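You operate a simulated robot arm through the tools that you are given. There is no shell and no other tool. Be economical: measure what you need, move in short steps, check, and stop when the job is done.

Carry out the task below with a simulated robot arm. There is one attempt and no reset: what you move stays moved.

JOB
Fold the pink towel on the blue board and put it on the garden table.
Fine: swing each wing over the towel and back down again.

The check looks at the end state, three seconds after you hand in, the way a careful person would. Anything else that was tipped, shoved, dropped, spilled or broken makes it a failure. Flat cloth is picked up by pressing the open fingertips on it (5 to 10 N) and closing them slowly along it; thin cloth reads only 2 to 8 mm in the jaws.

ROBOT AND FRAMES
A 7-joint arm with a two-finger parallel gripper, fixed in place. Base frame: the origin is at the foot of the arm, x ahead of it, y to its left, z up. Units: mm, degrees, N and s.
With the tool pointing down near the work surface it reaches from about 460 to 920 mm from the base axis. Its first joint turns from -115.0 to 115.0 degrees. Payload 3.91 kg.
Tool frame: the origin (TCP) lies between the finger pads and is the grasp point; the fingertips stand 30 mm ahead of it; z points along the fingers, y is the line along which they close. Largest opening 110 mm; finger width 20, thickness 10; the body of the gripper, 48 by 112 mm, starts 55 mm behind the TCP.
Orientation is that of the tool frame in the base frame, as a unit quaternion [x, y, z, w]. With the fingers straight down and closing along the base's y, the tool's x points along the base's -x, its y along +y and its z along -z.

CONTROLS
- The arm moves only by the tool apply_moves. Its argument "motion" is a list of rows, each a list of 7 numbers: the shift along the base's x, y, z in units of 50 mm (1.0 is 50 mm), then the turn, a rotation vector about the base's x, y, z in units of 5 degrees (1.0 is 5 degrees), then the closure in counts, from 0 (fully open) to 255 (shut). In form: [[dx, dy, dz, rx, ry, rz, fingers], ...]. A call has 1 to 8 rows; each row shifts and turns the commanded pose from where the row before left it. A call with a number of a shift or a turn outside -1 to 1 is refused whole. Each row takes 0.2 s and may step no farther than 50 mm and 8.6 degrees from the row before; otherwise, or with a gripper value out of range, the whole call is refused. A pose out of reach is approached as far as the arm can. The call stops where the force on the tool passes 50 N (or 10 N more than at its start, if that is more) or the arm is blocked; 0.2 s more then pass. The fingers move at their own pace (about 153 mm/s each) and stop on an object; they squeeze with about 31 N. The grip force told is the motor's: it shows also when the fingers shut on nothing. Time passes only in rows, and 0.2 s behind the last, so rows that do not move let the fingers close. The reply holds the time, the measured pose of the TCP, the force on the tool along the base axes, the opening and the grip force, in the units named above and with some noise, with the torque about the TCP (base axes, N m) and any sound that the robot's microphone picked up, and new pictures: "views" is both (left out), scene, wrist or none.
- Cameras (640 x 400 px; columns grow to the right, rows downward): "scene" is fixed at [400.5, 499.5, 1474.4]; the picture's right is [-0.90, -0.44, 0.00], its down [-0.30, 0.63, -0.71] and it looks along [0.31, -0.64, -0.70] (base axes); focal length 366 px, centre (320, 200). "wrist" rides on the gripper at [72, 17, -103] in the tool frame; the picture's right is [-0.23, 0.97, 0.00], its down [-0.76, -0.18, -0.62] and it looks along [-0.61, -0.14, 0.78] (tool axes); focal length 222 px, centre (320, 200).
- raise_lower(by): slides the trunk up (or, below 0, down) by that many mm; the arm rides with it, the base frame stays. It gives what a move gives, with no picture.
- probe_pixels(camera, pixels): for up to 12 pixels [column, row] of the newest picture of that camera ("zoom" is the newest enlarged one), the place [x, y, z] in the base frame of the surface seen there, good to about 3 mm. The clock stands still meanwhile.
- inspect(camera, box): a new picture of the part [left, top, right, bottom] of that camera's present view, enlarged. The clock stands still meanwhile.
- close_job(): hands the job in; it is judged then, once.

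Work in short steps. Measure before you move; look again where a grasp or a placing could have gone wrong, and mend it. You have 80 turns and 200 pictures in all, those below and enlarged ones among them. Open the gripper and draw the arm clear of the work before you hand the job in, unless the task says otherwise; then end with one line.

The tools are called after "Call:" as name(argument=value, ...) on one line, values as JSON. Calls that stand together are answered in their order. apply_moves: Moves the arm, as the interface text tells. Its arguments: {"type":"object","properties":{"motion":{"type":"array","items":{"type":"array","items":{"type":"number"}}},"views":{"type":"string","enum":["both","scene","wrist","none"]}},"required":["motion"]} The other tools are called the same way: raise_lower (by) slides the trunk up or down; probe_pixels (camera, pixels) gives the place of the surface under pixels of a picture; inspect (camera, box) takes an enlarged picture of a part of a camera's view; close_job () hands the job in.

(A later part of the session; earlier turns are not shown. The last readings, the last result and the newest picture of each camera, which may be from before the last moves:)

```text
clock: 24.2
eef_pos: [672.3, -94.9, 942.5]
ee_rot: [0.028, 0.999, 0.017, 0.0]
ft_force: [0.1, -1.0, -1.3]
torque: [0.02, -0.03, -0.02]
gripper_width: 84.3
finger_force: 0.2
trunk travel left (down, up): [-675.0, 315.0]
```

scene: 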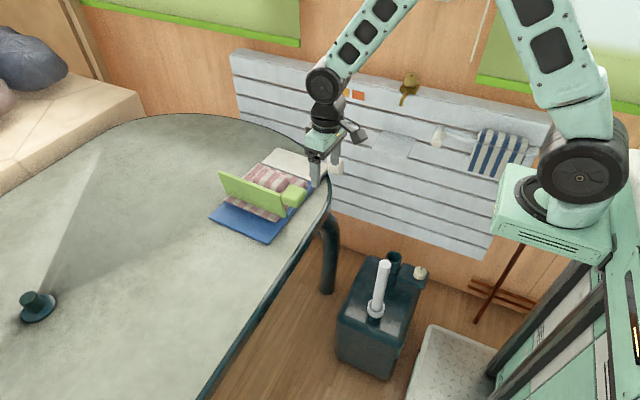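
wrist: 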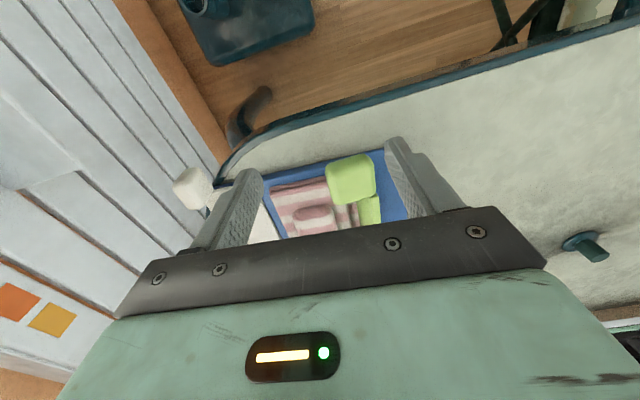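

The knob is now at x 727-776, y about -104 to -56, top z 844. I'm tilting the tool -10° (to -8°) and going above it at (752,-78,905).

Call:
apply_moves(motion=[[0.5, 0.1, -0.2, -1, 0.052, 0, 60], [0.5, 0.1, -0.2, -1, 0.052, 0, 60], [0.6, 0.14, -0.34, 0, 0, 0, 60], [0, 0, 0, 0, 0, 0, 60]], views="both")

Call:
inspect(camera="wrist", box=[200, 60, 460, 230])

```text
clock: 25.2
eef_pos: [754.9, -77.6, 906.7]
ee_rot: [0.028, 0.997, -0.069, -0.002]
ft_force: [-0.8, -0.8, -0.5]
torque: [0.0, 0.0, 0.02]
gripper_width: 84.2
finger_force: 0.0
trunk travel left (down, up): [-675.0, 315.0]
```

scene: 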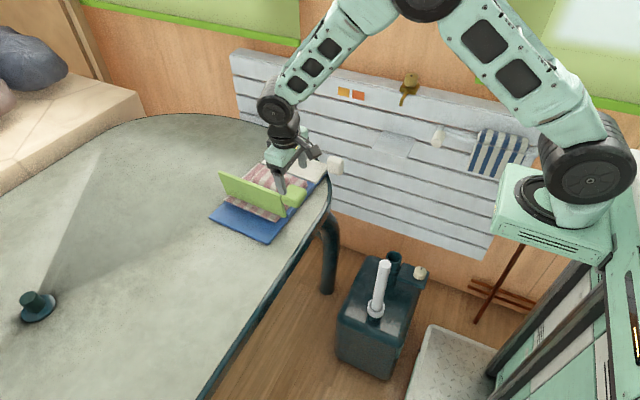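
wrist: 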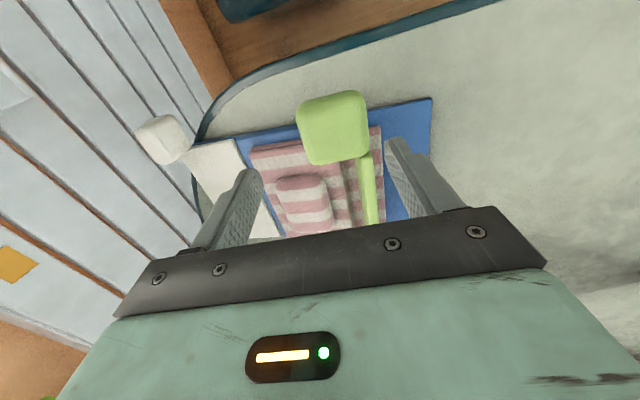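

```text
2.35 times, centred on (330, 145) of wrist
```

zoom: 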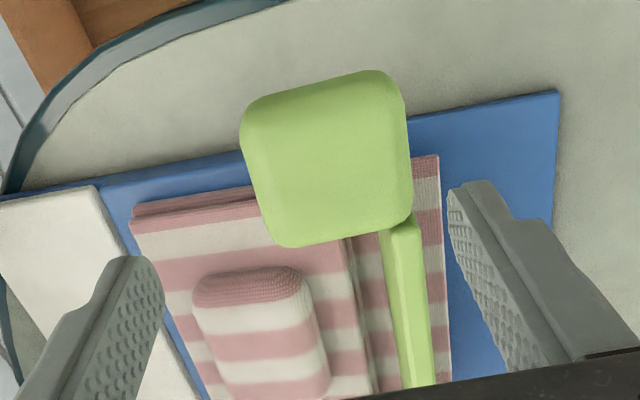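

Call:
probe_pixels(camera="zoom", pixels=[[247, 130], [265, 225], [405, 125], [408, 210], [330, 80], [330, 160], [385, 78], [290, 240], [400, 235], [425, 300]])

```text
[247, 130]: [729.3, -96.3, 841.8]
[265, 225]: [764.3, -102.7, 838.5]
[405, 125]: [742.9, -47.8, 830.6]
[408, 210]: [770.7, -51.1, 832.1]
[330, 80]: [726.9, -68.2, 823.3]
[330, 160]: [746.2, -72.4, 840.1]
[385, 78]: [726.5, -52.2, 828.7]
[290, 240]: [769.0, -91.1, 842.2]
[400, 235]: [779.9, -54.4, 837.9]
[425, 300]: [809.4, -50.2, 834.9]
```

The knob centre is (750,-76), top z≈842, between the fingers. I'm descending 62 mm and closing on its faces.

Call:
apply_moves(motion=[[-0.03, 0.06, -0.4, 0, 0, 0, 60], [-0.03, 0.0, -0.4, 0, 0, 0, 60], [0, -0.03, -0.43, 0, 0, 0, 60], [0, 0, 0, 0, 0, 0, 110], [0, 0, 0, 0, 0, 0, 170], [0, 0, 0, 0, 0, 0, 200], [0, 0, 0, 0, 0, 0, 200]], views="both")

```text
clock: 26.8
eef_pos: [751.3, -76.0, 842.7]
ee_rot: [0.026, 0.997, -0.07, -0.003]
ft_force: [1.6, 3.8, 0.9]
torque: [0.39, 0.03, 0.28]
gripper_width: 55.0
finger_force: 31.0
trunk travel left (down, up): [-675.0, 315.0]
```

scene: 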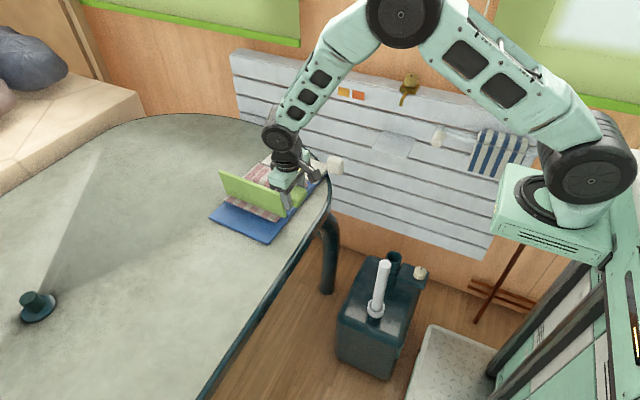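
wrist: 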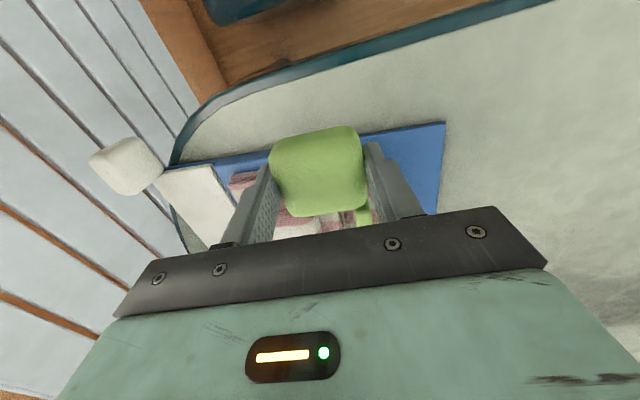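

Gripped at 55 mm. I'm swinging 20° further about the hinge (radius ≈98 mm).

Call:
apply_moves(motion=[[-0.009, -0.172, -0.012, 1, -0.052, 0, 200], [-0.009, -0.168, -0.026, 1, -0.052, 0, 200], [-0.009, -0.166, -0.04, 1, -0.052, 0, 200], [-0.009, -0.162, -0.054, 1, -0.052, 0, 200], [0, 0, 0, 0, 0, 0, 200]], views="scene")

Call:
inspect(camera="scene", box=[205, 120, 365, 250])

```text
clock: 28.0
eef_pos: [748.5, -107.5, 837.6]
ee_rot: [0.027, 0.994, 0.106, 0.001]
ft_force: [-0.5, 19.0, 7.7]
torque: [0.01, 0.07, 0.52]
gripper_width: 55.1
finger_force: 31.2
trunk travel left (down, up): [-675.0, 315.0]
```

scene: 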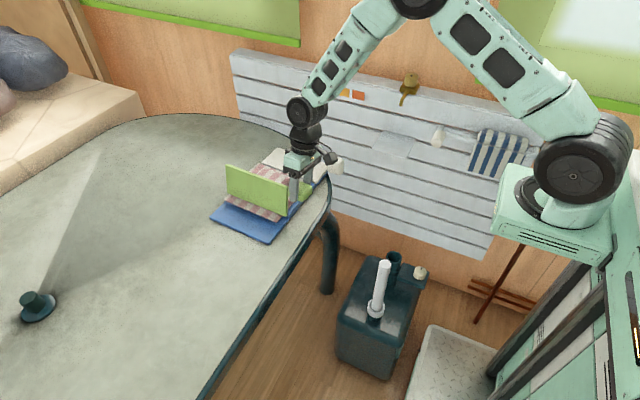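

```text
3.08 times, centred on (285, 185) of scene
```

zoom: 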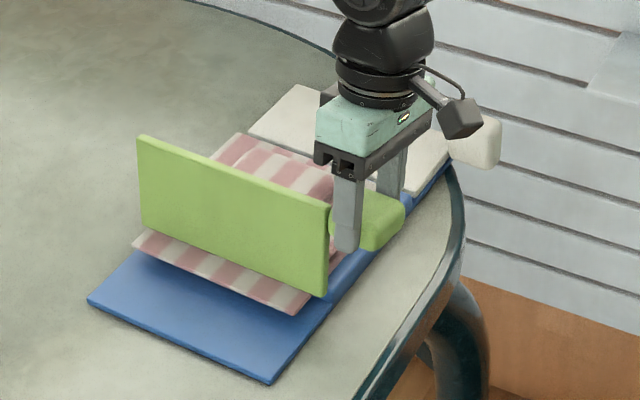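

The wing is at about 102°. Fy of 19 N shows the radius is a bit less, so I'm easing +y and swinging 20° more.

Call:
apply_moves(motion=[[-0.006, -0.115, -0.05, 1, -0.052, 0, 200], [-0.008, -0.142, -0.072, 1, -0.052, 0, 200], [-0.008, -0.136, -0.086, 1, -0.052, 0, 200], [-0.007, -0.128, -0.1, 1, -0.052, 0, 200], [0, 0, 0, 0, 0, 0, 200]], views="scene")

Call:
inspect(camera="scene", box=[205, 120, 365, 250])

```text
clock: 29.2
eef_pos: [748.0, -133.0, 821.9]
ee_rot: [0.024, 0.96, 0.277, 0.008]
ft_force: [-5.5, 17.6, 13.6]
torque: [-0.43, -1.09, 0.74]
gripper_width: 62.8
finger_force: 31.2
trunk travel left (down, up): [-675.0, 315.0]
```

scene: 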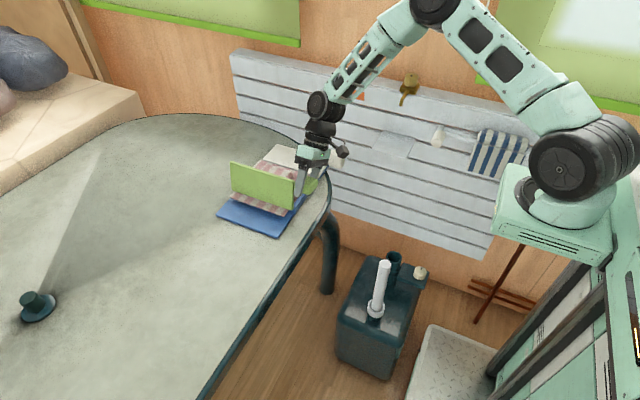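

```text
3.08 times, centred on (285, 185) of scene
```

zoom: 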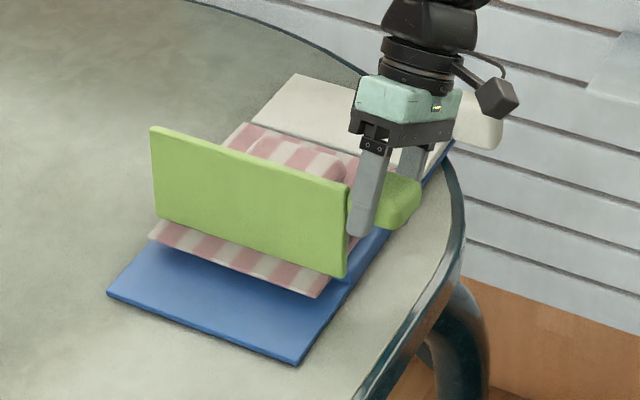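

The board itself has shifted (its corner went from zoom (88,300) to (107,293)), and the grip widened to 63 mm. So the wing has met a stop at about 105°, and I was dragging the board. I'll measure before backing off.

Call:
probe_pixels(camera="zoom", pixels=[[112, 293], [294, 358], [155, 132], [160, 215], [345, 188], [340, 268], [165, 235], [315, 290], [240, 260], [250, 180], [250, 235], [388, 215]])

Call:
inspect(camera="scene", box=[230, 145, 320, 215])

```text
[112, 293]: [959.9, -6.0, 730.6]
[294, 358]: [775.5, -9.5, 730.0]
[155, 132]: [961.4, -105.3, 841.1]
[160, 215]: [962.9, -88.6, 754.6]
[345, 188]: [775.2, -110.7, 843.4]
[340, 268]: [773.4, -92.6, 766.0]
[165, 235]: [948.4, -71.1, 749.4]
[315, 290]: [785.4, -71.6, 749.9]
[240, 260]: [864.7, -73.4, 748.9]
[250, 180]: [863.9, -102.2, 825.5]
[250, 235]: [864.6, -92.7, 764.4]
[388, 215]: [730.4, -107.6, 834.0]
```

```text
5.71 times, centred on (275, 180) of scene
```

zoom: 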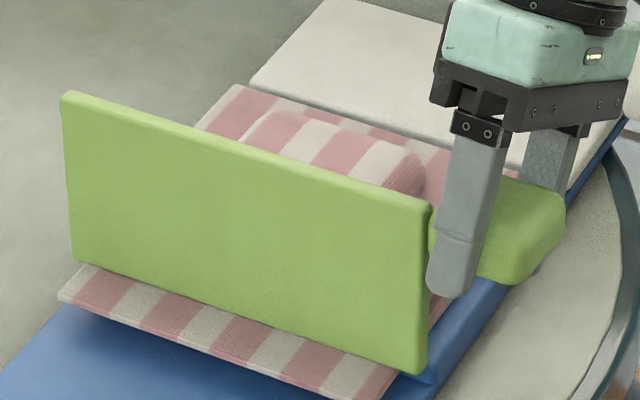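

The wing leans only about 11° past vertical, and further turning just slipped the grip and slid the board about 25 mm at the near side, so there is a hard stop near 100°. The flap shows no collision with the wing, so the fold probably registers on the swing over and back. I'm opening the fingers, realigning the tool to 11° tilt at about (748,-134,838), and looking.

Call:
apply_moves(motion=[[0, 0, 0, 0, 0, 0, 80], [0, 0, 0.1, -1, 0.052, 0, 80], [0, 0, 0.1, -1, 0.052, 0, 80], [0, 0, 0.06, -1, 0.052, 0, 80], [0, 0, 0.04, -1, 0.052, 0, 80], [0, 0, 0, 0, 0, 0, 80]], views="both")

Call:
inspect(camera="scene", box=[205, 120, 365, 250])

```text
clock: 30.6
eef_pos: [747.0, -135.4, 837.7]
ee_rot: [0.027, 0.994, 0.105, 0.003]
ft_force: [-0.1, -0.2, 0.2]
torque: [-0.01, 0.0, 0.02]
gripper_width: 75.5
finger_force: 0.0
trunk travel left (down, up): [-675.0, 315.0]
```

scene: 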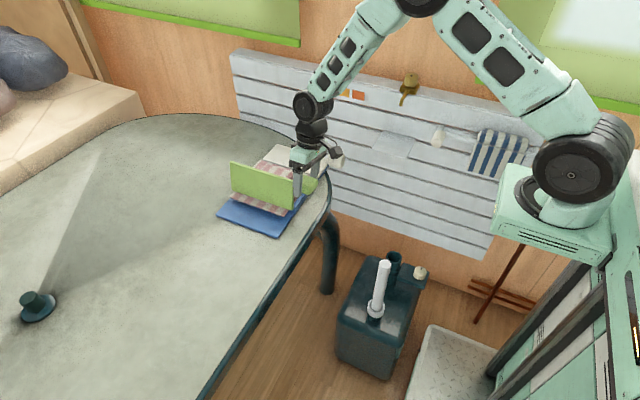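
wrist: 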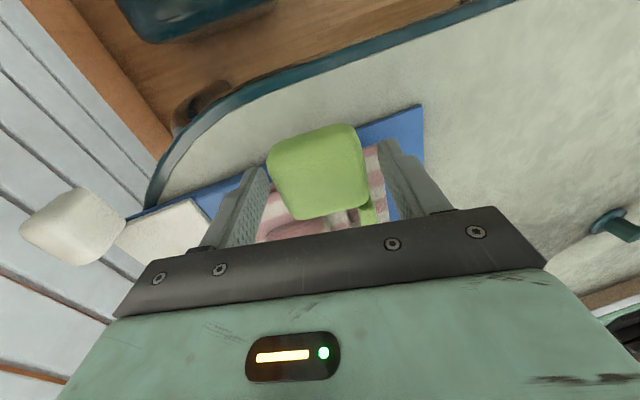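

```text
3.08 times, centred on (285, 185) of scene
```

zoom: 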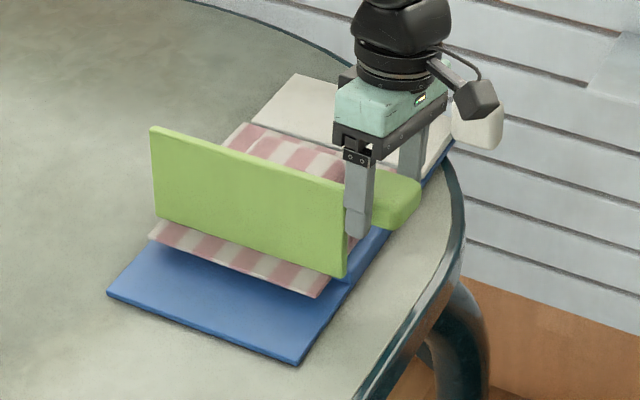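

The wing stands by itself again. I'm regripping the knob and swinging it back down 25°, following the shifted hinge (y≈-101), while watching the flap.

Call:
apply_moves(motion=[[0, 0, 0, 0, 0, 0, 150], [0, 0, 0, 0, 0, 0, 200], [0, 0, 0, 0, 0, 0, 200], [0, 0.162, 0.052, -1, -0.017, 0, 200], [0, 0.166, 0.036, -1, -0.017, 0, 200], [0, 0.17, 0.024, -1, -0.017, 0, 200], [0, 0.172, 0.008, -1, -0.017, 0, 200], [0, 0.17, -0.006, -1, -0.017, 0, 200]], views="scene")

Call:
inspect(camera="scene", box=[205, 120, 365, 250])

```text
clock: 32.4
eef_pos: [747.1, -93.8, 840.2]
ee_rot: [0.026, 0.993, -0.114, 0.012]
ft_force: [0.0, -4.7, -0.5]
torque: [-0.37, 0.3, 0.42]
gripper_width: 55.9
finger_force: 31.0
trunk travel left (down, up): [-675.0, 315.0]
```

scene: 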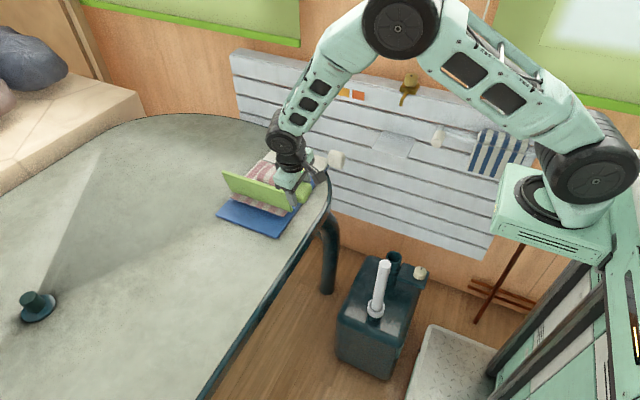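

```text
3.08 times, centred on (285, 185) of scene
```

zoom: 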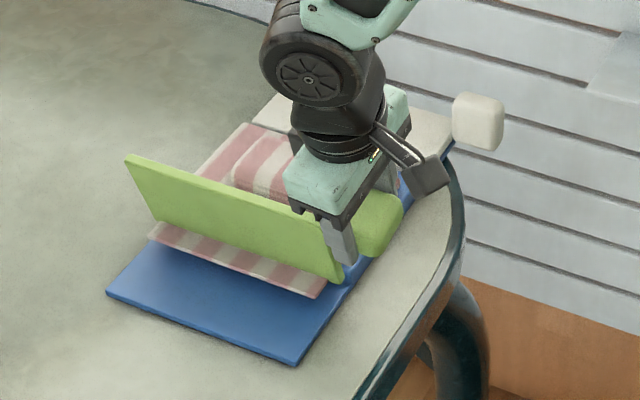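

The wing swings back smoothly with low forces and the board holds still. I'm continuing down 40°.

Call:
apply_moves(motion=[[0, 0.17, -0.022, -1, -0.017, 0, 200], [0, 0.166, -0.038, -1, -0.017, 0, 200], [0, 0.164, -0.05, -1, -0.017, 0, 200], [0, 0.158, -0.064, -1, -0.017, 0, 200], [0, 0.152, -0.08, -1, -0.017, 0, 200], [0, 0.146, -0.092, -1, -0.017, 0, 200], [0, 0.136, -0.104, -1, -0.017, 0, 200], [0, 0.126, -0.114, -1, -0.017, 0, 200]], views="scene")

Call:
inspect(camera="scene", box=[205, 120, 365, 250])

```text
clock: 34.2
eef_pos: [747.1, -32.5, 812.6]
ee_rot: [0.021, 0.895, -0.445, 0.026]
ft_force: [-5.3, -0.8, 0.5]
torque: [0.2, 0.9, 0.03]
gripper_width: 55.8
finger_force: 30.9
trunk travel left (down, up): [-675.0, 315.0]
```

scene: 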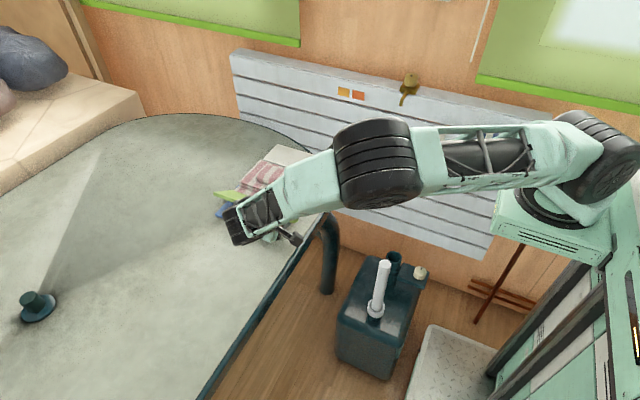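

```text
3.08 times, centred on (285, 185) of scene
```

zoom: 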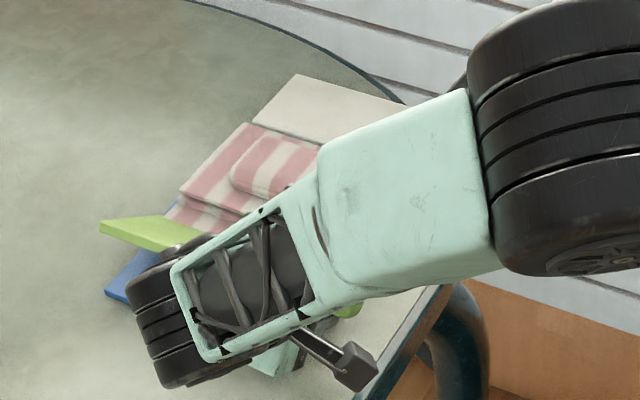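

The wing is at about 37° with near-zero force. I'm opening, backing out along the tool axis (+y, +z), and beginning to turn the tool upright.

Call:
apply_moves(motion=[[0, 0, 0, 0, 0, 0, 100], [0, 0.1, 0.08, 0, 0, 0, 80], [0, 0.5, 0.38, 0, 0, 0, 80], [0, 0.5, 0.6, 0, 0, 0, 80], [0, 0, 0.8, 1, 0.017, 0, 80], [0, 0, 0.4, 1, 0.017, 0, 80], [0, 0, 0, 1, 0.017, 0, 80], [0, 0, 0, 1, 0.017, 0, 80]], views="none")

Call:
apply_moves(motion=[[0, 0, 0, 1, 0.017, 0, 100], [0, 0, 0, 1, 0.017, 0, 150], [0, 0, 0, 1, 0.017, 0, 200], [0, 0, 0, 1, 0.017, 0, 255], [0, 0, 0, 1, 0.017, 0, 255], [0, 0, 0, 1, 0.017, 0, 255], [0, 0, 0, 0.6, 0.01, 0, 255], [0, 0, 0, 0, 0, 0, 255]], views="both")

Call:
inspect(camera="scene", box=[205, 120, 365, 250])

```text
clock: 36.0
eef_pos: [746.6, 22.2, 926.7]
ee_rot: [0.023, 0.959, -0.283, 0.02]
ft_force: [-0.4, -0.1, 0.3]
torque: [-0.01, 0.01, 0.0]
gripper_width: 75.7
finger_force: 0.1
trunk travel left (down, up): [-675.0, 315.0]
```

```text
clock: 37.8
eef_pos: [747.2, 22.9, 926.1]
ee_rot: [0.026, 1.0, 0.001, 0.007]
ft_force: [-0.4, 0.9, -0.1]
torque: [0.01, 0.01, 0.0]
gripper_width: 0.0
finger_force: 31.1
trunk travel left (down, up): [-675.0, 315.0]
```

scene: 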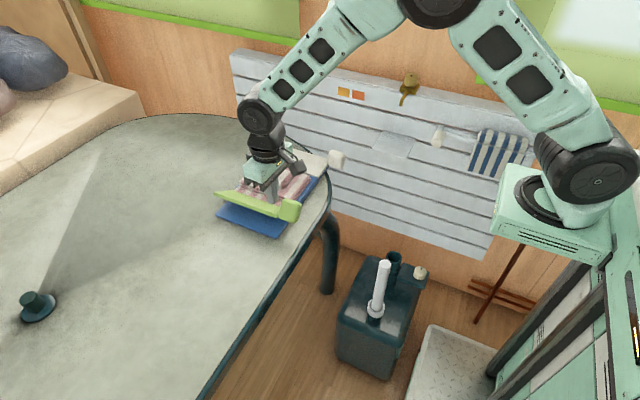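
wrist: 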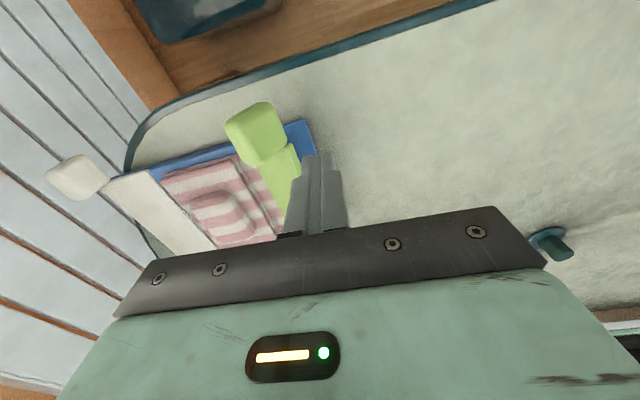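

```text
3.08 times, centred on (285, 185) of scene
```

zoom: 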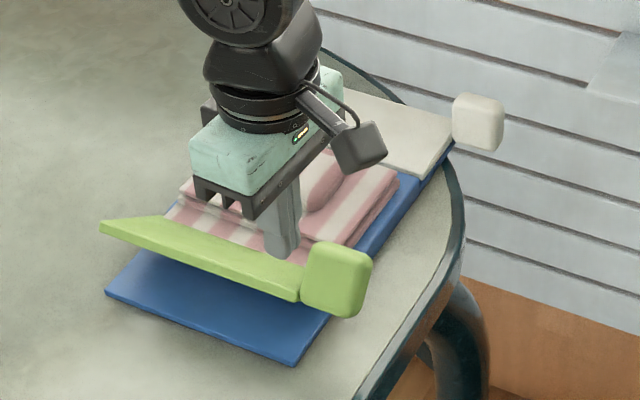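

The wing holds at about 37° and the gripper is shut and upright. I'm going over the knob (y≈-58) and pushing it down along its arc with closed fingertips.

Call:
apply_moves(motion=[[0, -0.8, -0.3, 0, 0, 0, 255], [0, -0.82, -0.72, 0, 0, 0, 255], [0, 0, -0.26, 0, 0, 0, 255], [0, 0.28, -0.22, 0, 0, 0, 255], [0, 0.24, -0.22, 0, 0, 0, 255], [0, 0.2, -0.26, 0, 0, 0, 255], [0, 0.12, -0.2, 0, 0, 0, 255]], views="scene")

Call:
inspect(camera="scene", box=[205, 120, 365, 250])

```text
refused: row 2 steps farther than a row can; nothing moved
```

```text
3.08 times, centred on (285, 185) of scene
```

zoom: 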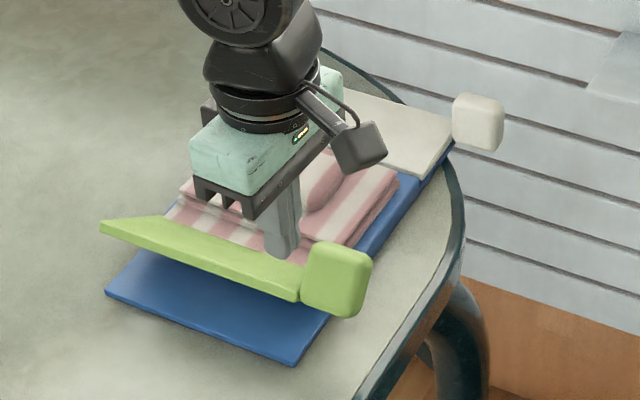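

The second row was too long, so I'm redoing it with shorter rows.

Call:
apply_moves(motion=[[0, -0.8, -0.5, 0, 0, 0, 255], [0, -0.82, -0.52, 0, 0, 0, 255], [0, 0, -0.26, 0, 0, 0, 255], [0, 0.28, -0.22, 0, 0, 0, 255], [0, 0.24, -0.22, 0, 0, 0, 255], [0, 0.2, -0.26, 0, 0, 0, 255], [0, 0.12, -0.2, 0, 0, 0, 255]], views="scene")

Call:
inspect(camera="scene", box=[205, 120, 365, 250])

```text
clock: 39.4
eef_pos: [746.9, -17.0, 817.7]
ee_rot: [0.027, 1.0, 0.0, 0.007]
ft_force: [0.0, -0.2, -0.7]
torque: [0.03, -0.01, 0.0]
gripper_width: 0.0
finger_force: 30.5
trunk travel left (down, up): [-675.0, 315.0]
```

scene: 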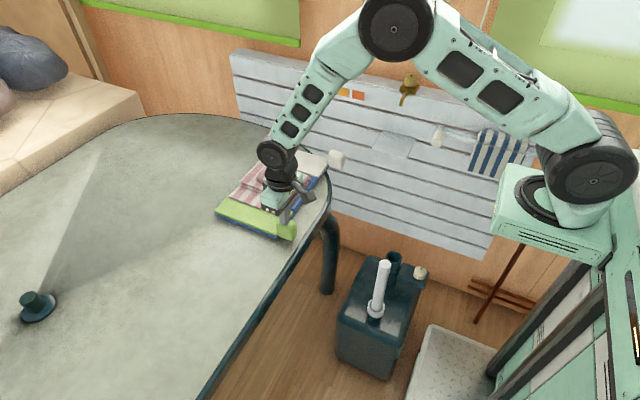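

```text
3.08 times, centred on (285, 185) of scene
```

zoom: 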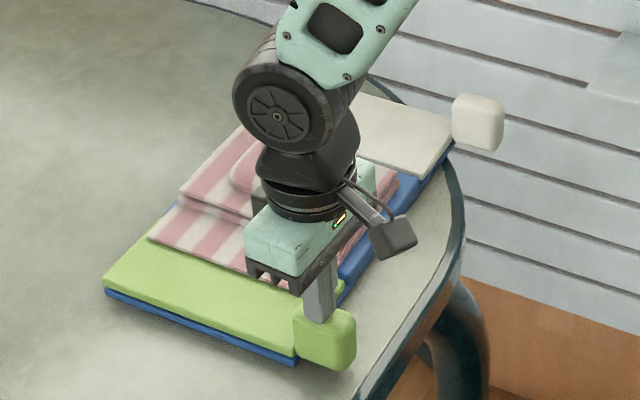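

The wing is flat again, but the flap still looks unfolded. I'm raising the arm clear to look closely at the towel and the hinge.

Call:
apply_moves(motion=[[0, 0, 0.8, 0, 0, 0, 255], [-0.8, 0, 0.5, 0, 0, 0, 200], [-0.9, 0.3, 0.2, 0, 0, 0, 100], [-0.9, 0.3, 0.2, 0, 0, 0, 0]], views="both")

Call:
inspect(camera="scene", box=[205, 130, 345, 245])

```text
clock: 40.4
eef_pos: [615.6, 12.8, 903.5]
ee_rot: [0.028, 1.0, 0.001, 0.007]
ft_force: [1.4, 0.8, -0.3]
torque: [0.01, -0.02, -0.02]
gripper_width: 110.0
finger_force: 0.0
trunk travel left (down, up): [-675.0, 315.0]
```

scene: 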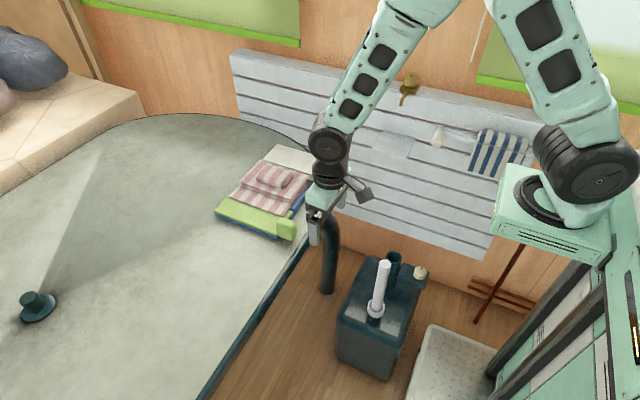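
wrist: 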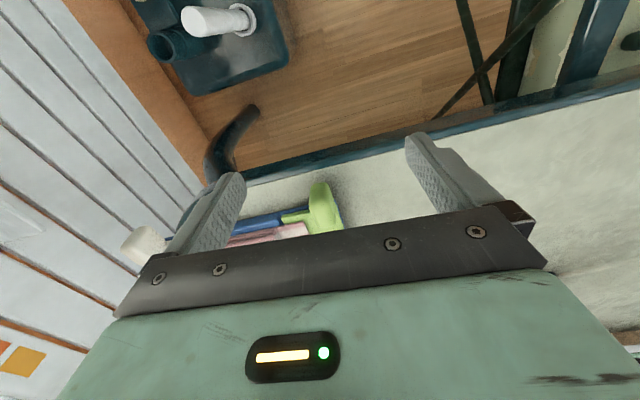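

```text
3.48 times, centred on (275, 188) of scene
```

zoom: 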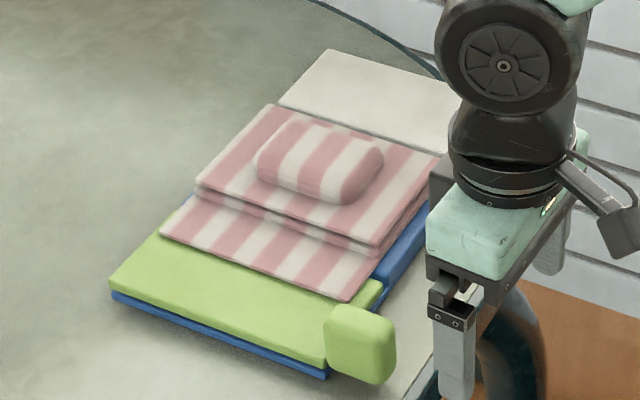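

The towel changed: the centre is now a thicker double layer and the white-side flap is gone from view. I'll measure the layers.

Call:
probe_pixels(camera="zoom", pixels=[[275, 112], [200, 185], [430, 158], [370, 235], [225, 205], [165, 232], [348, 292], [320, 160], [285, 103], [290, 235], [350, 100], [330, 60]])

Call:
inspect(camera="scene", box=[240, 140, 315, 215])

```text
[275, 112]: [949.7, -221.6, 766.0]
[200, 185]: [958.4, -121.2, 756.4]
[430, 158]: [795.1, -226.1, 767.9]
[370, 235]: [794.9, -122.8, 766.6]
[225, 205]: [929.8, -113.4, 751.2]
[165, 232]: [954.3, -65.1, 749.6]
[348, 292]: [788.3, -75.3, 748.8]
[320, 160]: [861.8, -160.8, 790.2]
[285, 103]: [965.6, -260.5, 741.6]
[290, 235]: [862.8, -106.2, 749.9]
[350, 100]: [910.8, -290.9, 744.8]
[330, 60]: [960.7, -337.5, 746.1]
```

```text
5.33 times, centred on (278, 178) of scene
```

zoom: 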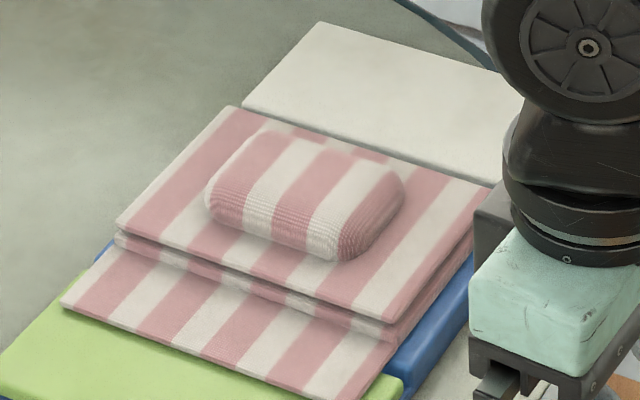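

The fold registered: a second layer on the centre (z≈766), with one flap left. Now the white wing: I'm moving above its knob, about (750,-305), and turning +4° to match the board's new yaw.

Call:
apply_moves(motion=[[0.38, -0.89, 0, 0, 0, 0.12, 0], [0.38, -0.89, 0, 0, 0, 0.12, 0], [0.38, -0.89, 0, 0, 0, 0.12, 0], [0.38, -0.89, 0, 0, 0, 0.12, 0], [0.38, -0.89, 0, 0, 0, 0.12, 0], [0.38, -0.89, 0, 0, 0, 0.12, 0], [0.38, -0.89, 0, 0, 0, 0.12, 0], [0, 0, 0, 0, 0, 0, 0]], views="both")

Call:
inspect(camera="wrist", box=[200, 50, 440, 220])

```text
clock: 42.2
eef_pos: [750.0, -299.1, 902.4]
ee_rot: [-0.01, 1.0, 0.0, 0.006]
ft_force: [0.6, -0.2, -0.1]
torque: [0.02, 0.03, 0.0]
gripper_width: 109.8
finger_force: 0.1
trunk travel left (down, up): [-675.0, 315.0]
```

scene: 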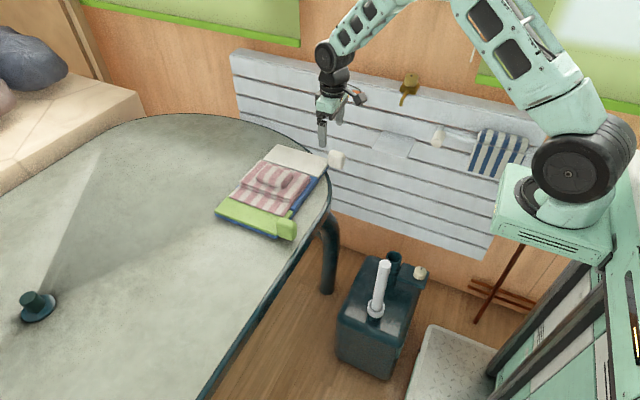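
wrist: 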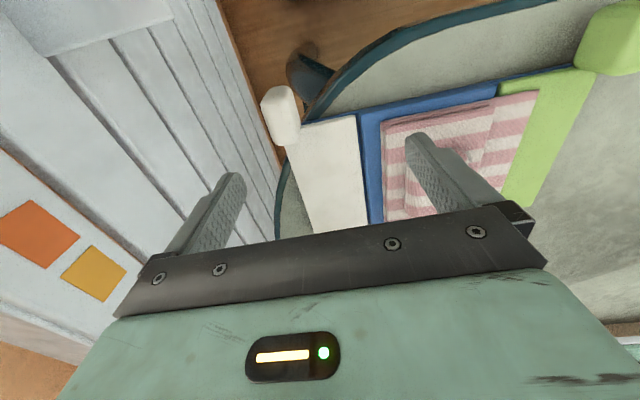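

```text
2.35 times, centred on (320, 135) of wrist
```

zoom: 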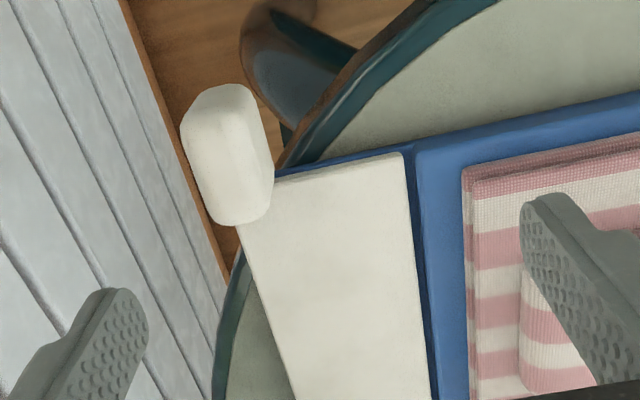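

The white knob is at (282,115) in the wrist picture. I'll probe the knob faces and the hinge line.

Call:
probe_pixels(camera="zoom", pixels=[[185, 145], [205, 200], [215, 90], [245, 92], [265, 130], [272, 195], [225, 150], [240, 222], [413, 160], [430, 300], [240, 240], [282, 180]])

```text
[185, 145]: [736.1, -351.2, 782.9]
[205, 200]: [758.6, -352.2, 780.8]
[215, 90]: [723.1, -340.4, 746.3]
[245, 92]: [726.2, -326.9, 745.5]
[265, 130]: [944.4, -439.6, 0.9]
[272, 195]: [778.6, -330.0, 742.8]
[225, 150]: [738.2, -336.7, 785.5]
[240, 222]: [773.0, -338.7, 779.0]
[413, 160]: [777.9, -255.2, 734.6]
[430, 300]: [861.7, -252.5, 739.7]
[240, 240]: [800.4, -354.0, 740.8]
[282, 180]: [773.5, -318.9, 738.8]
```

Knob: x 723-773, y -353 to -323, top 786; hinge at y≈-256. I'm moving over it, descending to TCP z≈778 and gripping across y.

Call:
apply_moves(motion=[[-0.04, -0.78, 0, 0, 0, 0.1, 90], [0, 0, -0.9, 0, 0, 0.04, 90], [0, 0, -0.9, 0, 0, 0, 90], [0, 0, -0.45, 0, 0, 0, 90], [0, 0, -0.23, 0, 0, 0, 90], [0, 0, 0, 0, 0, 0, 150], [0, 0, 0, 0, 0, 0, 230], [0, 0, 0, 0, 0, 0, 230]], views="both")

```text
clock: 44.0
eef_pos: [747.0, -339.0, 778.9]
ee_rot: [-0.015, 1.0, 0.0, 0.007]
ft_force: [-1.6, -11.6, 2.6]
torque: [-0.3, -0.81, -0.88]
gripper_width: 29.8
finger_force: 31.2
trunk travel left (down, up): [-675.0, 315.0]
```

scene: 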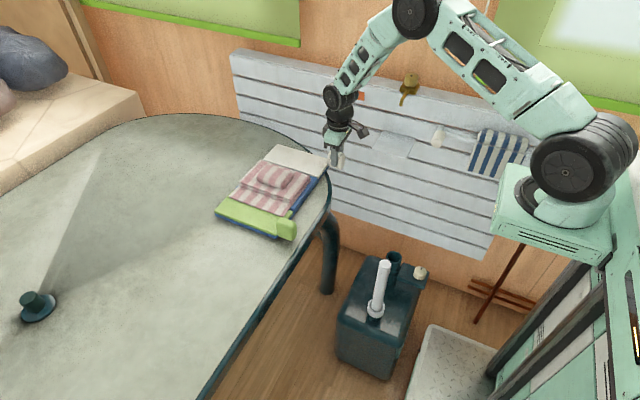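
wrist: 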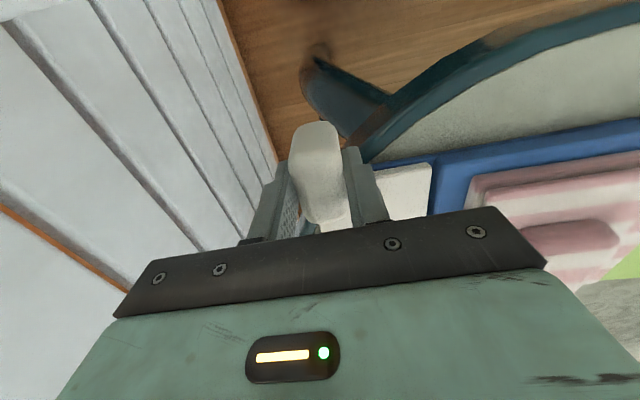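

Gripped at 30 mm; Fy of -12 N means the knob sits about 1.5 mm further -y. I'm correcting that and swinging the first 20°.

Call:
apply_moves(motion=[[0, 0.034, 0.14, -1, -0.03, 0, 230], [0, 0.076, 0.134, -1, -0.03, 0, 230], [0, 0.086, 0.126, -1, -0.03, 0, 230], [0, 0.098, 0.118, -1, -0.03, 0, 230], [0, 0, 0, 0, 0, 0, 230]], views="scene")

Call:
inspect(camera="scene", box=[205, 120, 365, 250])

```text
clock: 45.2
eef_pos: [747.9, -323.1, 804.8]
ee_rot: [-0.017, 0.985, -0.173, 0.009]
ft_force: [-5.2, -2.8, 5.3]
torque: [0.09, 0.35, -0.84]
gripper_width: 29.9
finger_force: 31.2
trunk travel left (down, up): [-675.0, 315.0]
```

scene: 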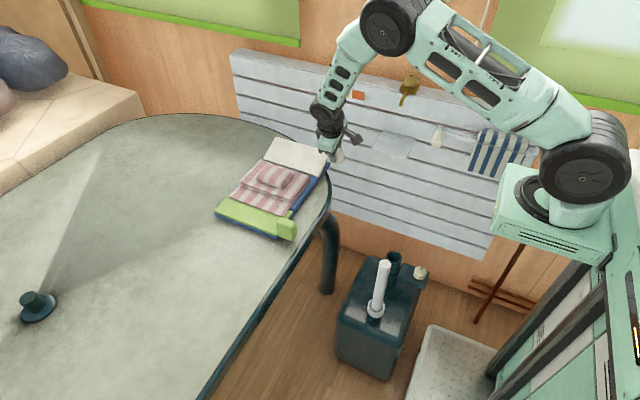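

```text
3.08 times, centred on (285, 185) of scene
```

zoom: 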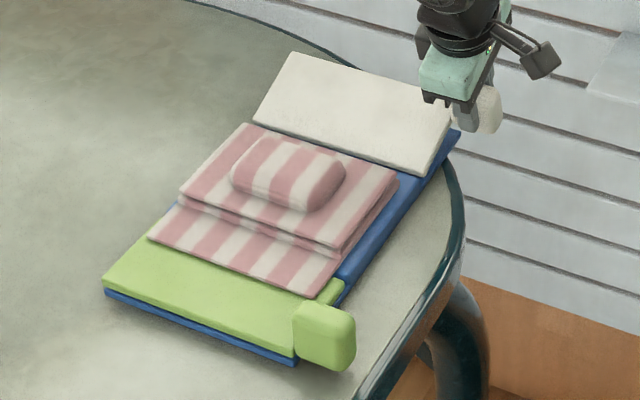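

Forces are low and the board holds still. I'm continuing 35° to about 55°.

Call:
apply_moves(motion=[[0, 0.108, 0.11, -1, -0.03, 0, 230], [0, 0.116, 0.098, -1, -0.03, 0, 230], [0, 0.126, 0.09, -1, -0.03, 0, 230], [0, 0.132, 0.078, -1, -0.03, 0, 230], [0, 0.138, 0.066, -1, -0.03, 0, 230], [0, 0.144, 0.052, -1, -0.03, 0, 230], [0, 0.148, 0.042, -1, -0.03, 0, 230]], views="scene")

```text
clock: 46.8
eef_pos: [749.2, -276.7, 830.6]
ee_rot: [-0.018, 0.887, -0.462, 0.014]
ft_force: [-2.8, -1.5, 0.1]
torque: [-0.15, -0.28, -0.39]
gripper_width: 29.9
finger_force: 30.9
trunk travel left (down, up): [-675.0, 315.0]
```

scene: 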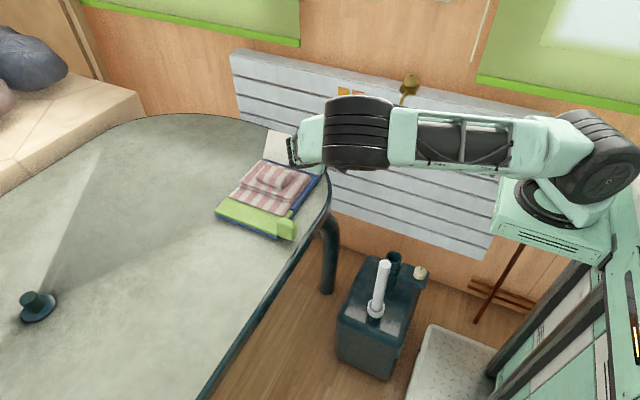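

Forces are near zero. I'm continuing 20° to about 75°.

Call:
apply_moves(motion=[[0, 0.15, 0.028, -1, -0.03, 0, 230], [0, 0.154, 0.014, -1, -0.03, 0, 230], [0, 0.152, 0.002, -1, -0.03, 0, 230], [0, 0.154, -0.012, -1, -0.03, 0, 230], [0, 0, 0, 0, 0, 0, 230]], views="scene")

Call:
inspect(camera="scene", box=[205, 120, 365, 250])

```text
clock: 48.0
eef_pos: [748.1, -245.1, 832.8]
ee_rot: [-0.017, 0.793, -0.609, 0.013]
ft_force: [1.9, 1.7, 0.1]
torque: [0.22, 0.04, -0.16]
gripper_width: 29.9
finger_force: 30.8
trunk travel left (down, up): [-675.0, 315.0]
```

scene: 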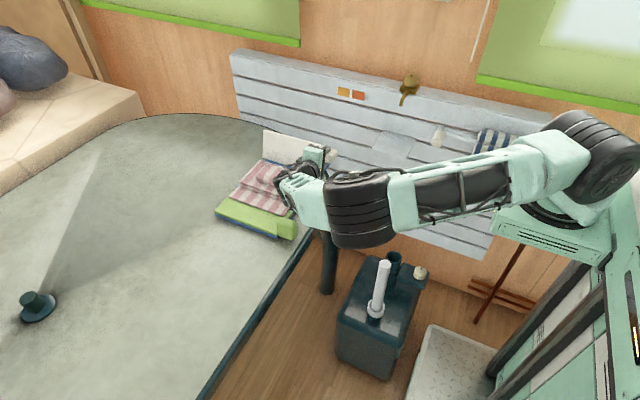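

```text
3.08 times, centred on (285, 185) of scene
```

zoom: 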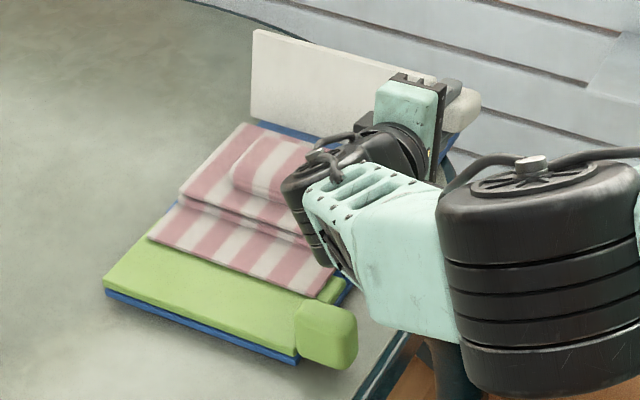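

At 75° the elbow has come low on the near side. I'll check its clearance over the table edge, towel and green knob.

Call:
probe_pixels(camera="zoom", pixels=[[305, 240], [320, 265], [350, 280], [370, 310], [420, 325], [400, 325], [470, 370], [300, 190], [450, 340]])

```text
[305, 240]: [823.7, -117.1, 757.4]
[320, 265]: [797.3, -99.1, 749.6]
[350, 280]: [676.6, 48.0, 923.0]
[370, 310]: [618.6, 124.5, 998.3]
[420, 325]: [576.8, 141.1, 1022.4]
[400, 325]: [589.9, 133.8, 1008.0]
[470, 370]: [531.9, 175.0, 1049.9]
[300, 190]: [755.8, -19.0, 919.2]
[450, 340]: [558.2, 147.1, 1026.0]
```

The wrist is well above everything (z≥890). I'm going 10° further to 85°, then opening the fingers and sliding out along -x.

Call:
apply_moves(motion=[[0, 0.15, -0.026, -1, -0.03, 0, 230], [0, 0.148, -0.04, -1, -0.03, 0, 230], [0, 0, 0, 0, 0, 0, 230], [0, 0, 0, 0, 0, 0, 150], [0, 0, 0, 0, 0, 0, 110], [-0.6, 0, 0, 0, 0, 0, 110], [-0.9, 0, 0, 0, 0, 0, 110]], views="scene")

Call:
inspect(camera="scene", box=[205, 120, 365, 250])

```text
clock: 49.6
eef_pos: [674.2, -232.4, 831.1]
ee_rot: [-0.018, 0.737, -0.675, 0.014]
ft_force: [-0.3, -0.7, 0.0]
torque: [-0.03, 0.0, 0.01]
gripper_width: 62.6
finger_force: 0.0
trunk travel left (down, up): [-675.0, 315.0]
```

scene: 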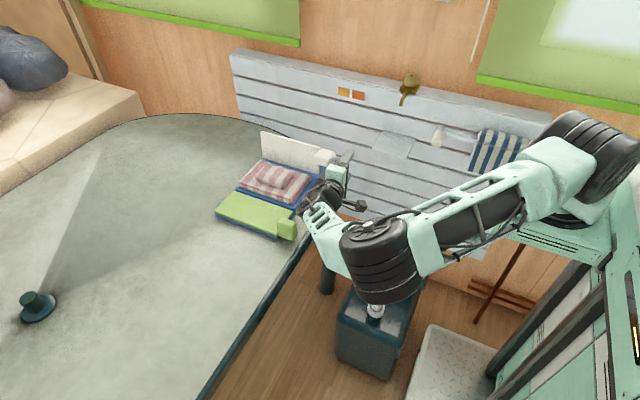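

```text
3.08 times, centred on (285, 185) of scene
```

zoom: 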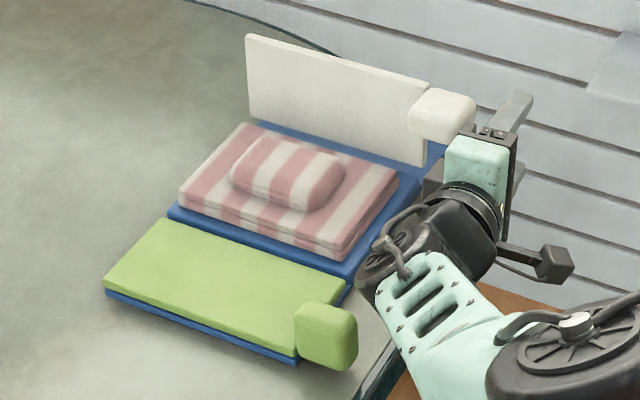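

The second flap folded too, and the towel is now a tidy stack. The gripper is still lined up with the knob, so I'm sliding back in along +x, regripping, and swinging the wing down by the reverse path.

Call:
apply_moves(motion=[[0.9, 0, 0, 0, 0, 0, 110], [0.6, 0, 0, 0, 0, 0, 110], [0, 0, 0, 0, 0, 0, 170], [0, 0, 0, 0, 0, 0, 230], [0, 0, 0, 0, 0, 0, 230], [0, -0.148, 0.04, 1, 0.03, 0, 230], [0, -0.15, 0.026, 1, 0.03, 0, 230], [0, -0.154, 0.012, 1, 0.03, 0, 230]], views="scene")

```text
clock: 51.4
eef_pos: [749.7, -254.1, 833.7]
ee_rot: [-0.017, 0.819, -0.573, 0.016]
ft_force: [3.3, 0.7, 0.1]
torque: [0.07, -0.6, -0.03]
gripper_width: 29.5
finger_force: 30.9
trunk travel left (down, up): [-675.0, 315.0]
```

scene: 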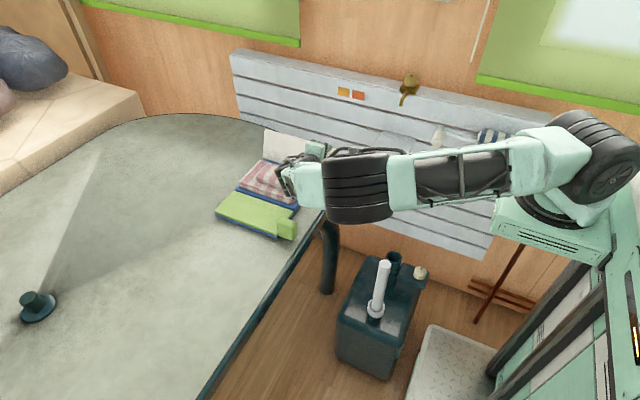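

Low forces. I'm continuing the reverse swing 40°.

Call:
apply_moves(motion=[[0, -0.152, -0.002, 1, 0.03, 0, 230], [0, -0.154, -0.014, 1, 0.03, 0, 230], [0, -0.15, -0.028, 1, 0.03, 0, 230], [0, -0.148, -0.042, 1, 0.03, 0, 230], [0, -0.144, -0.052, 1, 0.03, 0, 230], [0, -0.138, -0.066, 1, 0.03, 0, 230], [0, -0.132, -0.078, 1, 0.03, 0, 230], [0, -0.126, -0.09, 1, 0.03, 0, 230]], views="none")

Call:
apply_moves(motion=[[0, -0.116, -0.098, 1, 0.03, 0, 230], [0, -0.108, -0.11, 1, 0.03, 0, 230], [0, -0.098, -0.118, 1, 0.03, 0, 230], [0, -0.086, -0.126, 1, 0.03, 0, 230], [0, -0.076, -0.134, 1, 0.03, 0, 230], [0, -0.06, -0.13, 0.9, 0.03, 0, 230], [0, 0, 0, 0, 0, 0, 230]], views="both")

Call:
inspect(camera="scene", box=[205, 120, 365, 250])

```text
clock: 53.2
eef_pos: [748.9, -312.1, 816.3]
ee_rot: [-0.017, 0.966, -0.259, 0.012]
ft_force: [11.2, -2.8, 3.7]
torque: [-0.03, -0.46, -0.63]
gripper_width: 29.8
finger_force: 31.0
trunk travel left (down, up): [-675.0, 315.0]
```

```text
clock: 54.8
eef_pos: [748.1, -340.1, 780.1]
ee_rot: [-0.016, 1.0, -0.004, 0.008]
ft_force: [9.6, -13.2, 12.5]
torque: [0.38, -0.21, -0.61]
gripper_width: 29.8
finger_force: 31.1
trunk travel left (down, up): [-675.0, 315.0]
```

scene: 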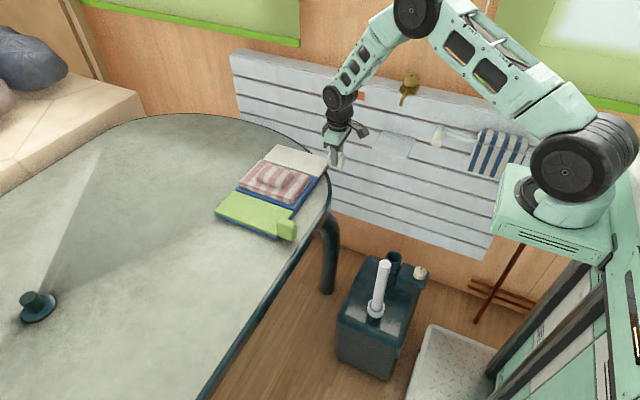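
wrist: 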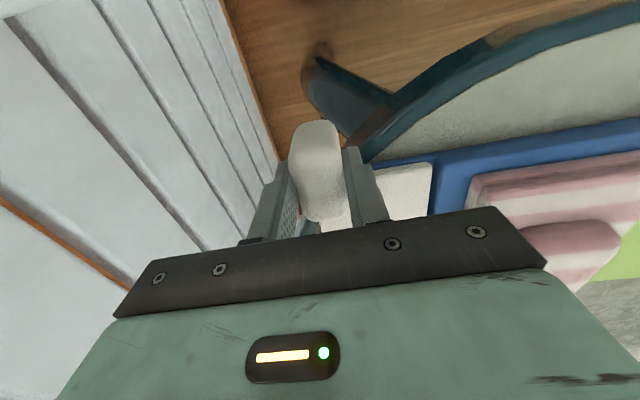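

```text
3.08 times, centred on (285, 185) of scene
```

zoom: 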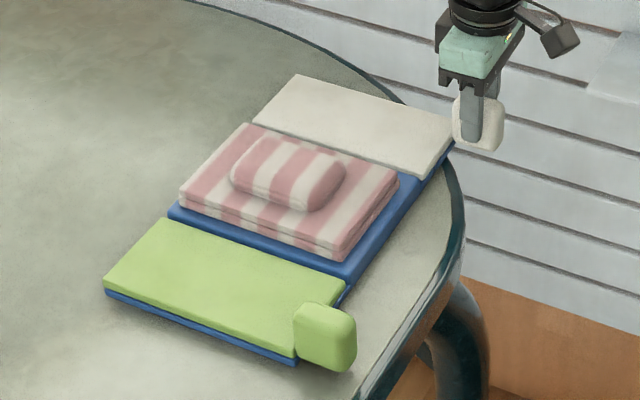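

The white wing is down and the stack looks neat. My slip earlier dragged the board: the white knob was at about (736,-305) and is now (748,-340). While I hold this knob I'll ease the board back about +35 mm in y with a -5° turn, checking part way.

Call:
apply_moves(motion=[[-0.03, 0.1, 0, 0, 0, -0.15, 230], [-0.04, 0.12, 0, 0, 0, -0.17, 230], [-0.04, 0.12, 0, 0, 0, -0.17, 230], [0, 0, 0, 0, 0, 0, 230]], views="scene")

Call:
inspect(camera="scene", box=[205, 120, 365, 250])

```text
clock: 55.8
eef_pos: [739.9, -323.9, 779.0]
ee_rot: [0.006, 1.0, -0.003, 0.005]
ft_force: [-8.7, -21.4, 11.9]
torque: [0.23, 0.46, -0.64]
gripper_width: 30.1
finger_force: 30.9
trunk travel left (down, up): [-675.0, 315.0]
```

scene: 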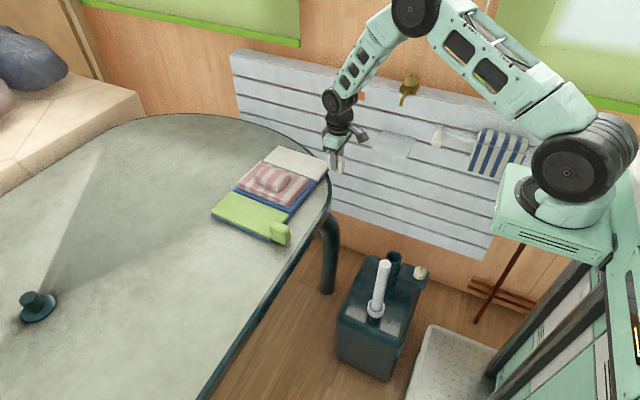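

```text
3.08 times, centred on (285, 185) of scene
```

zoom: 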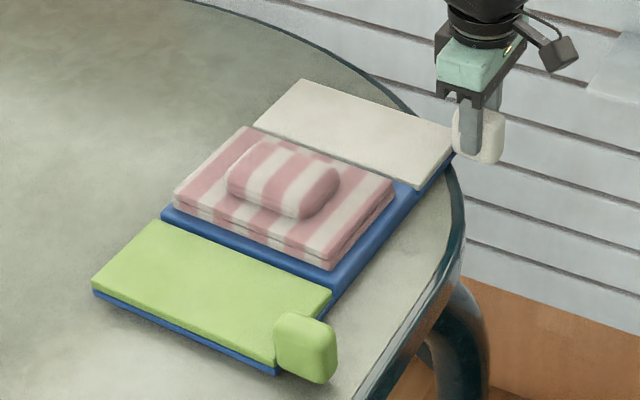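

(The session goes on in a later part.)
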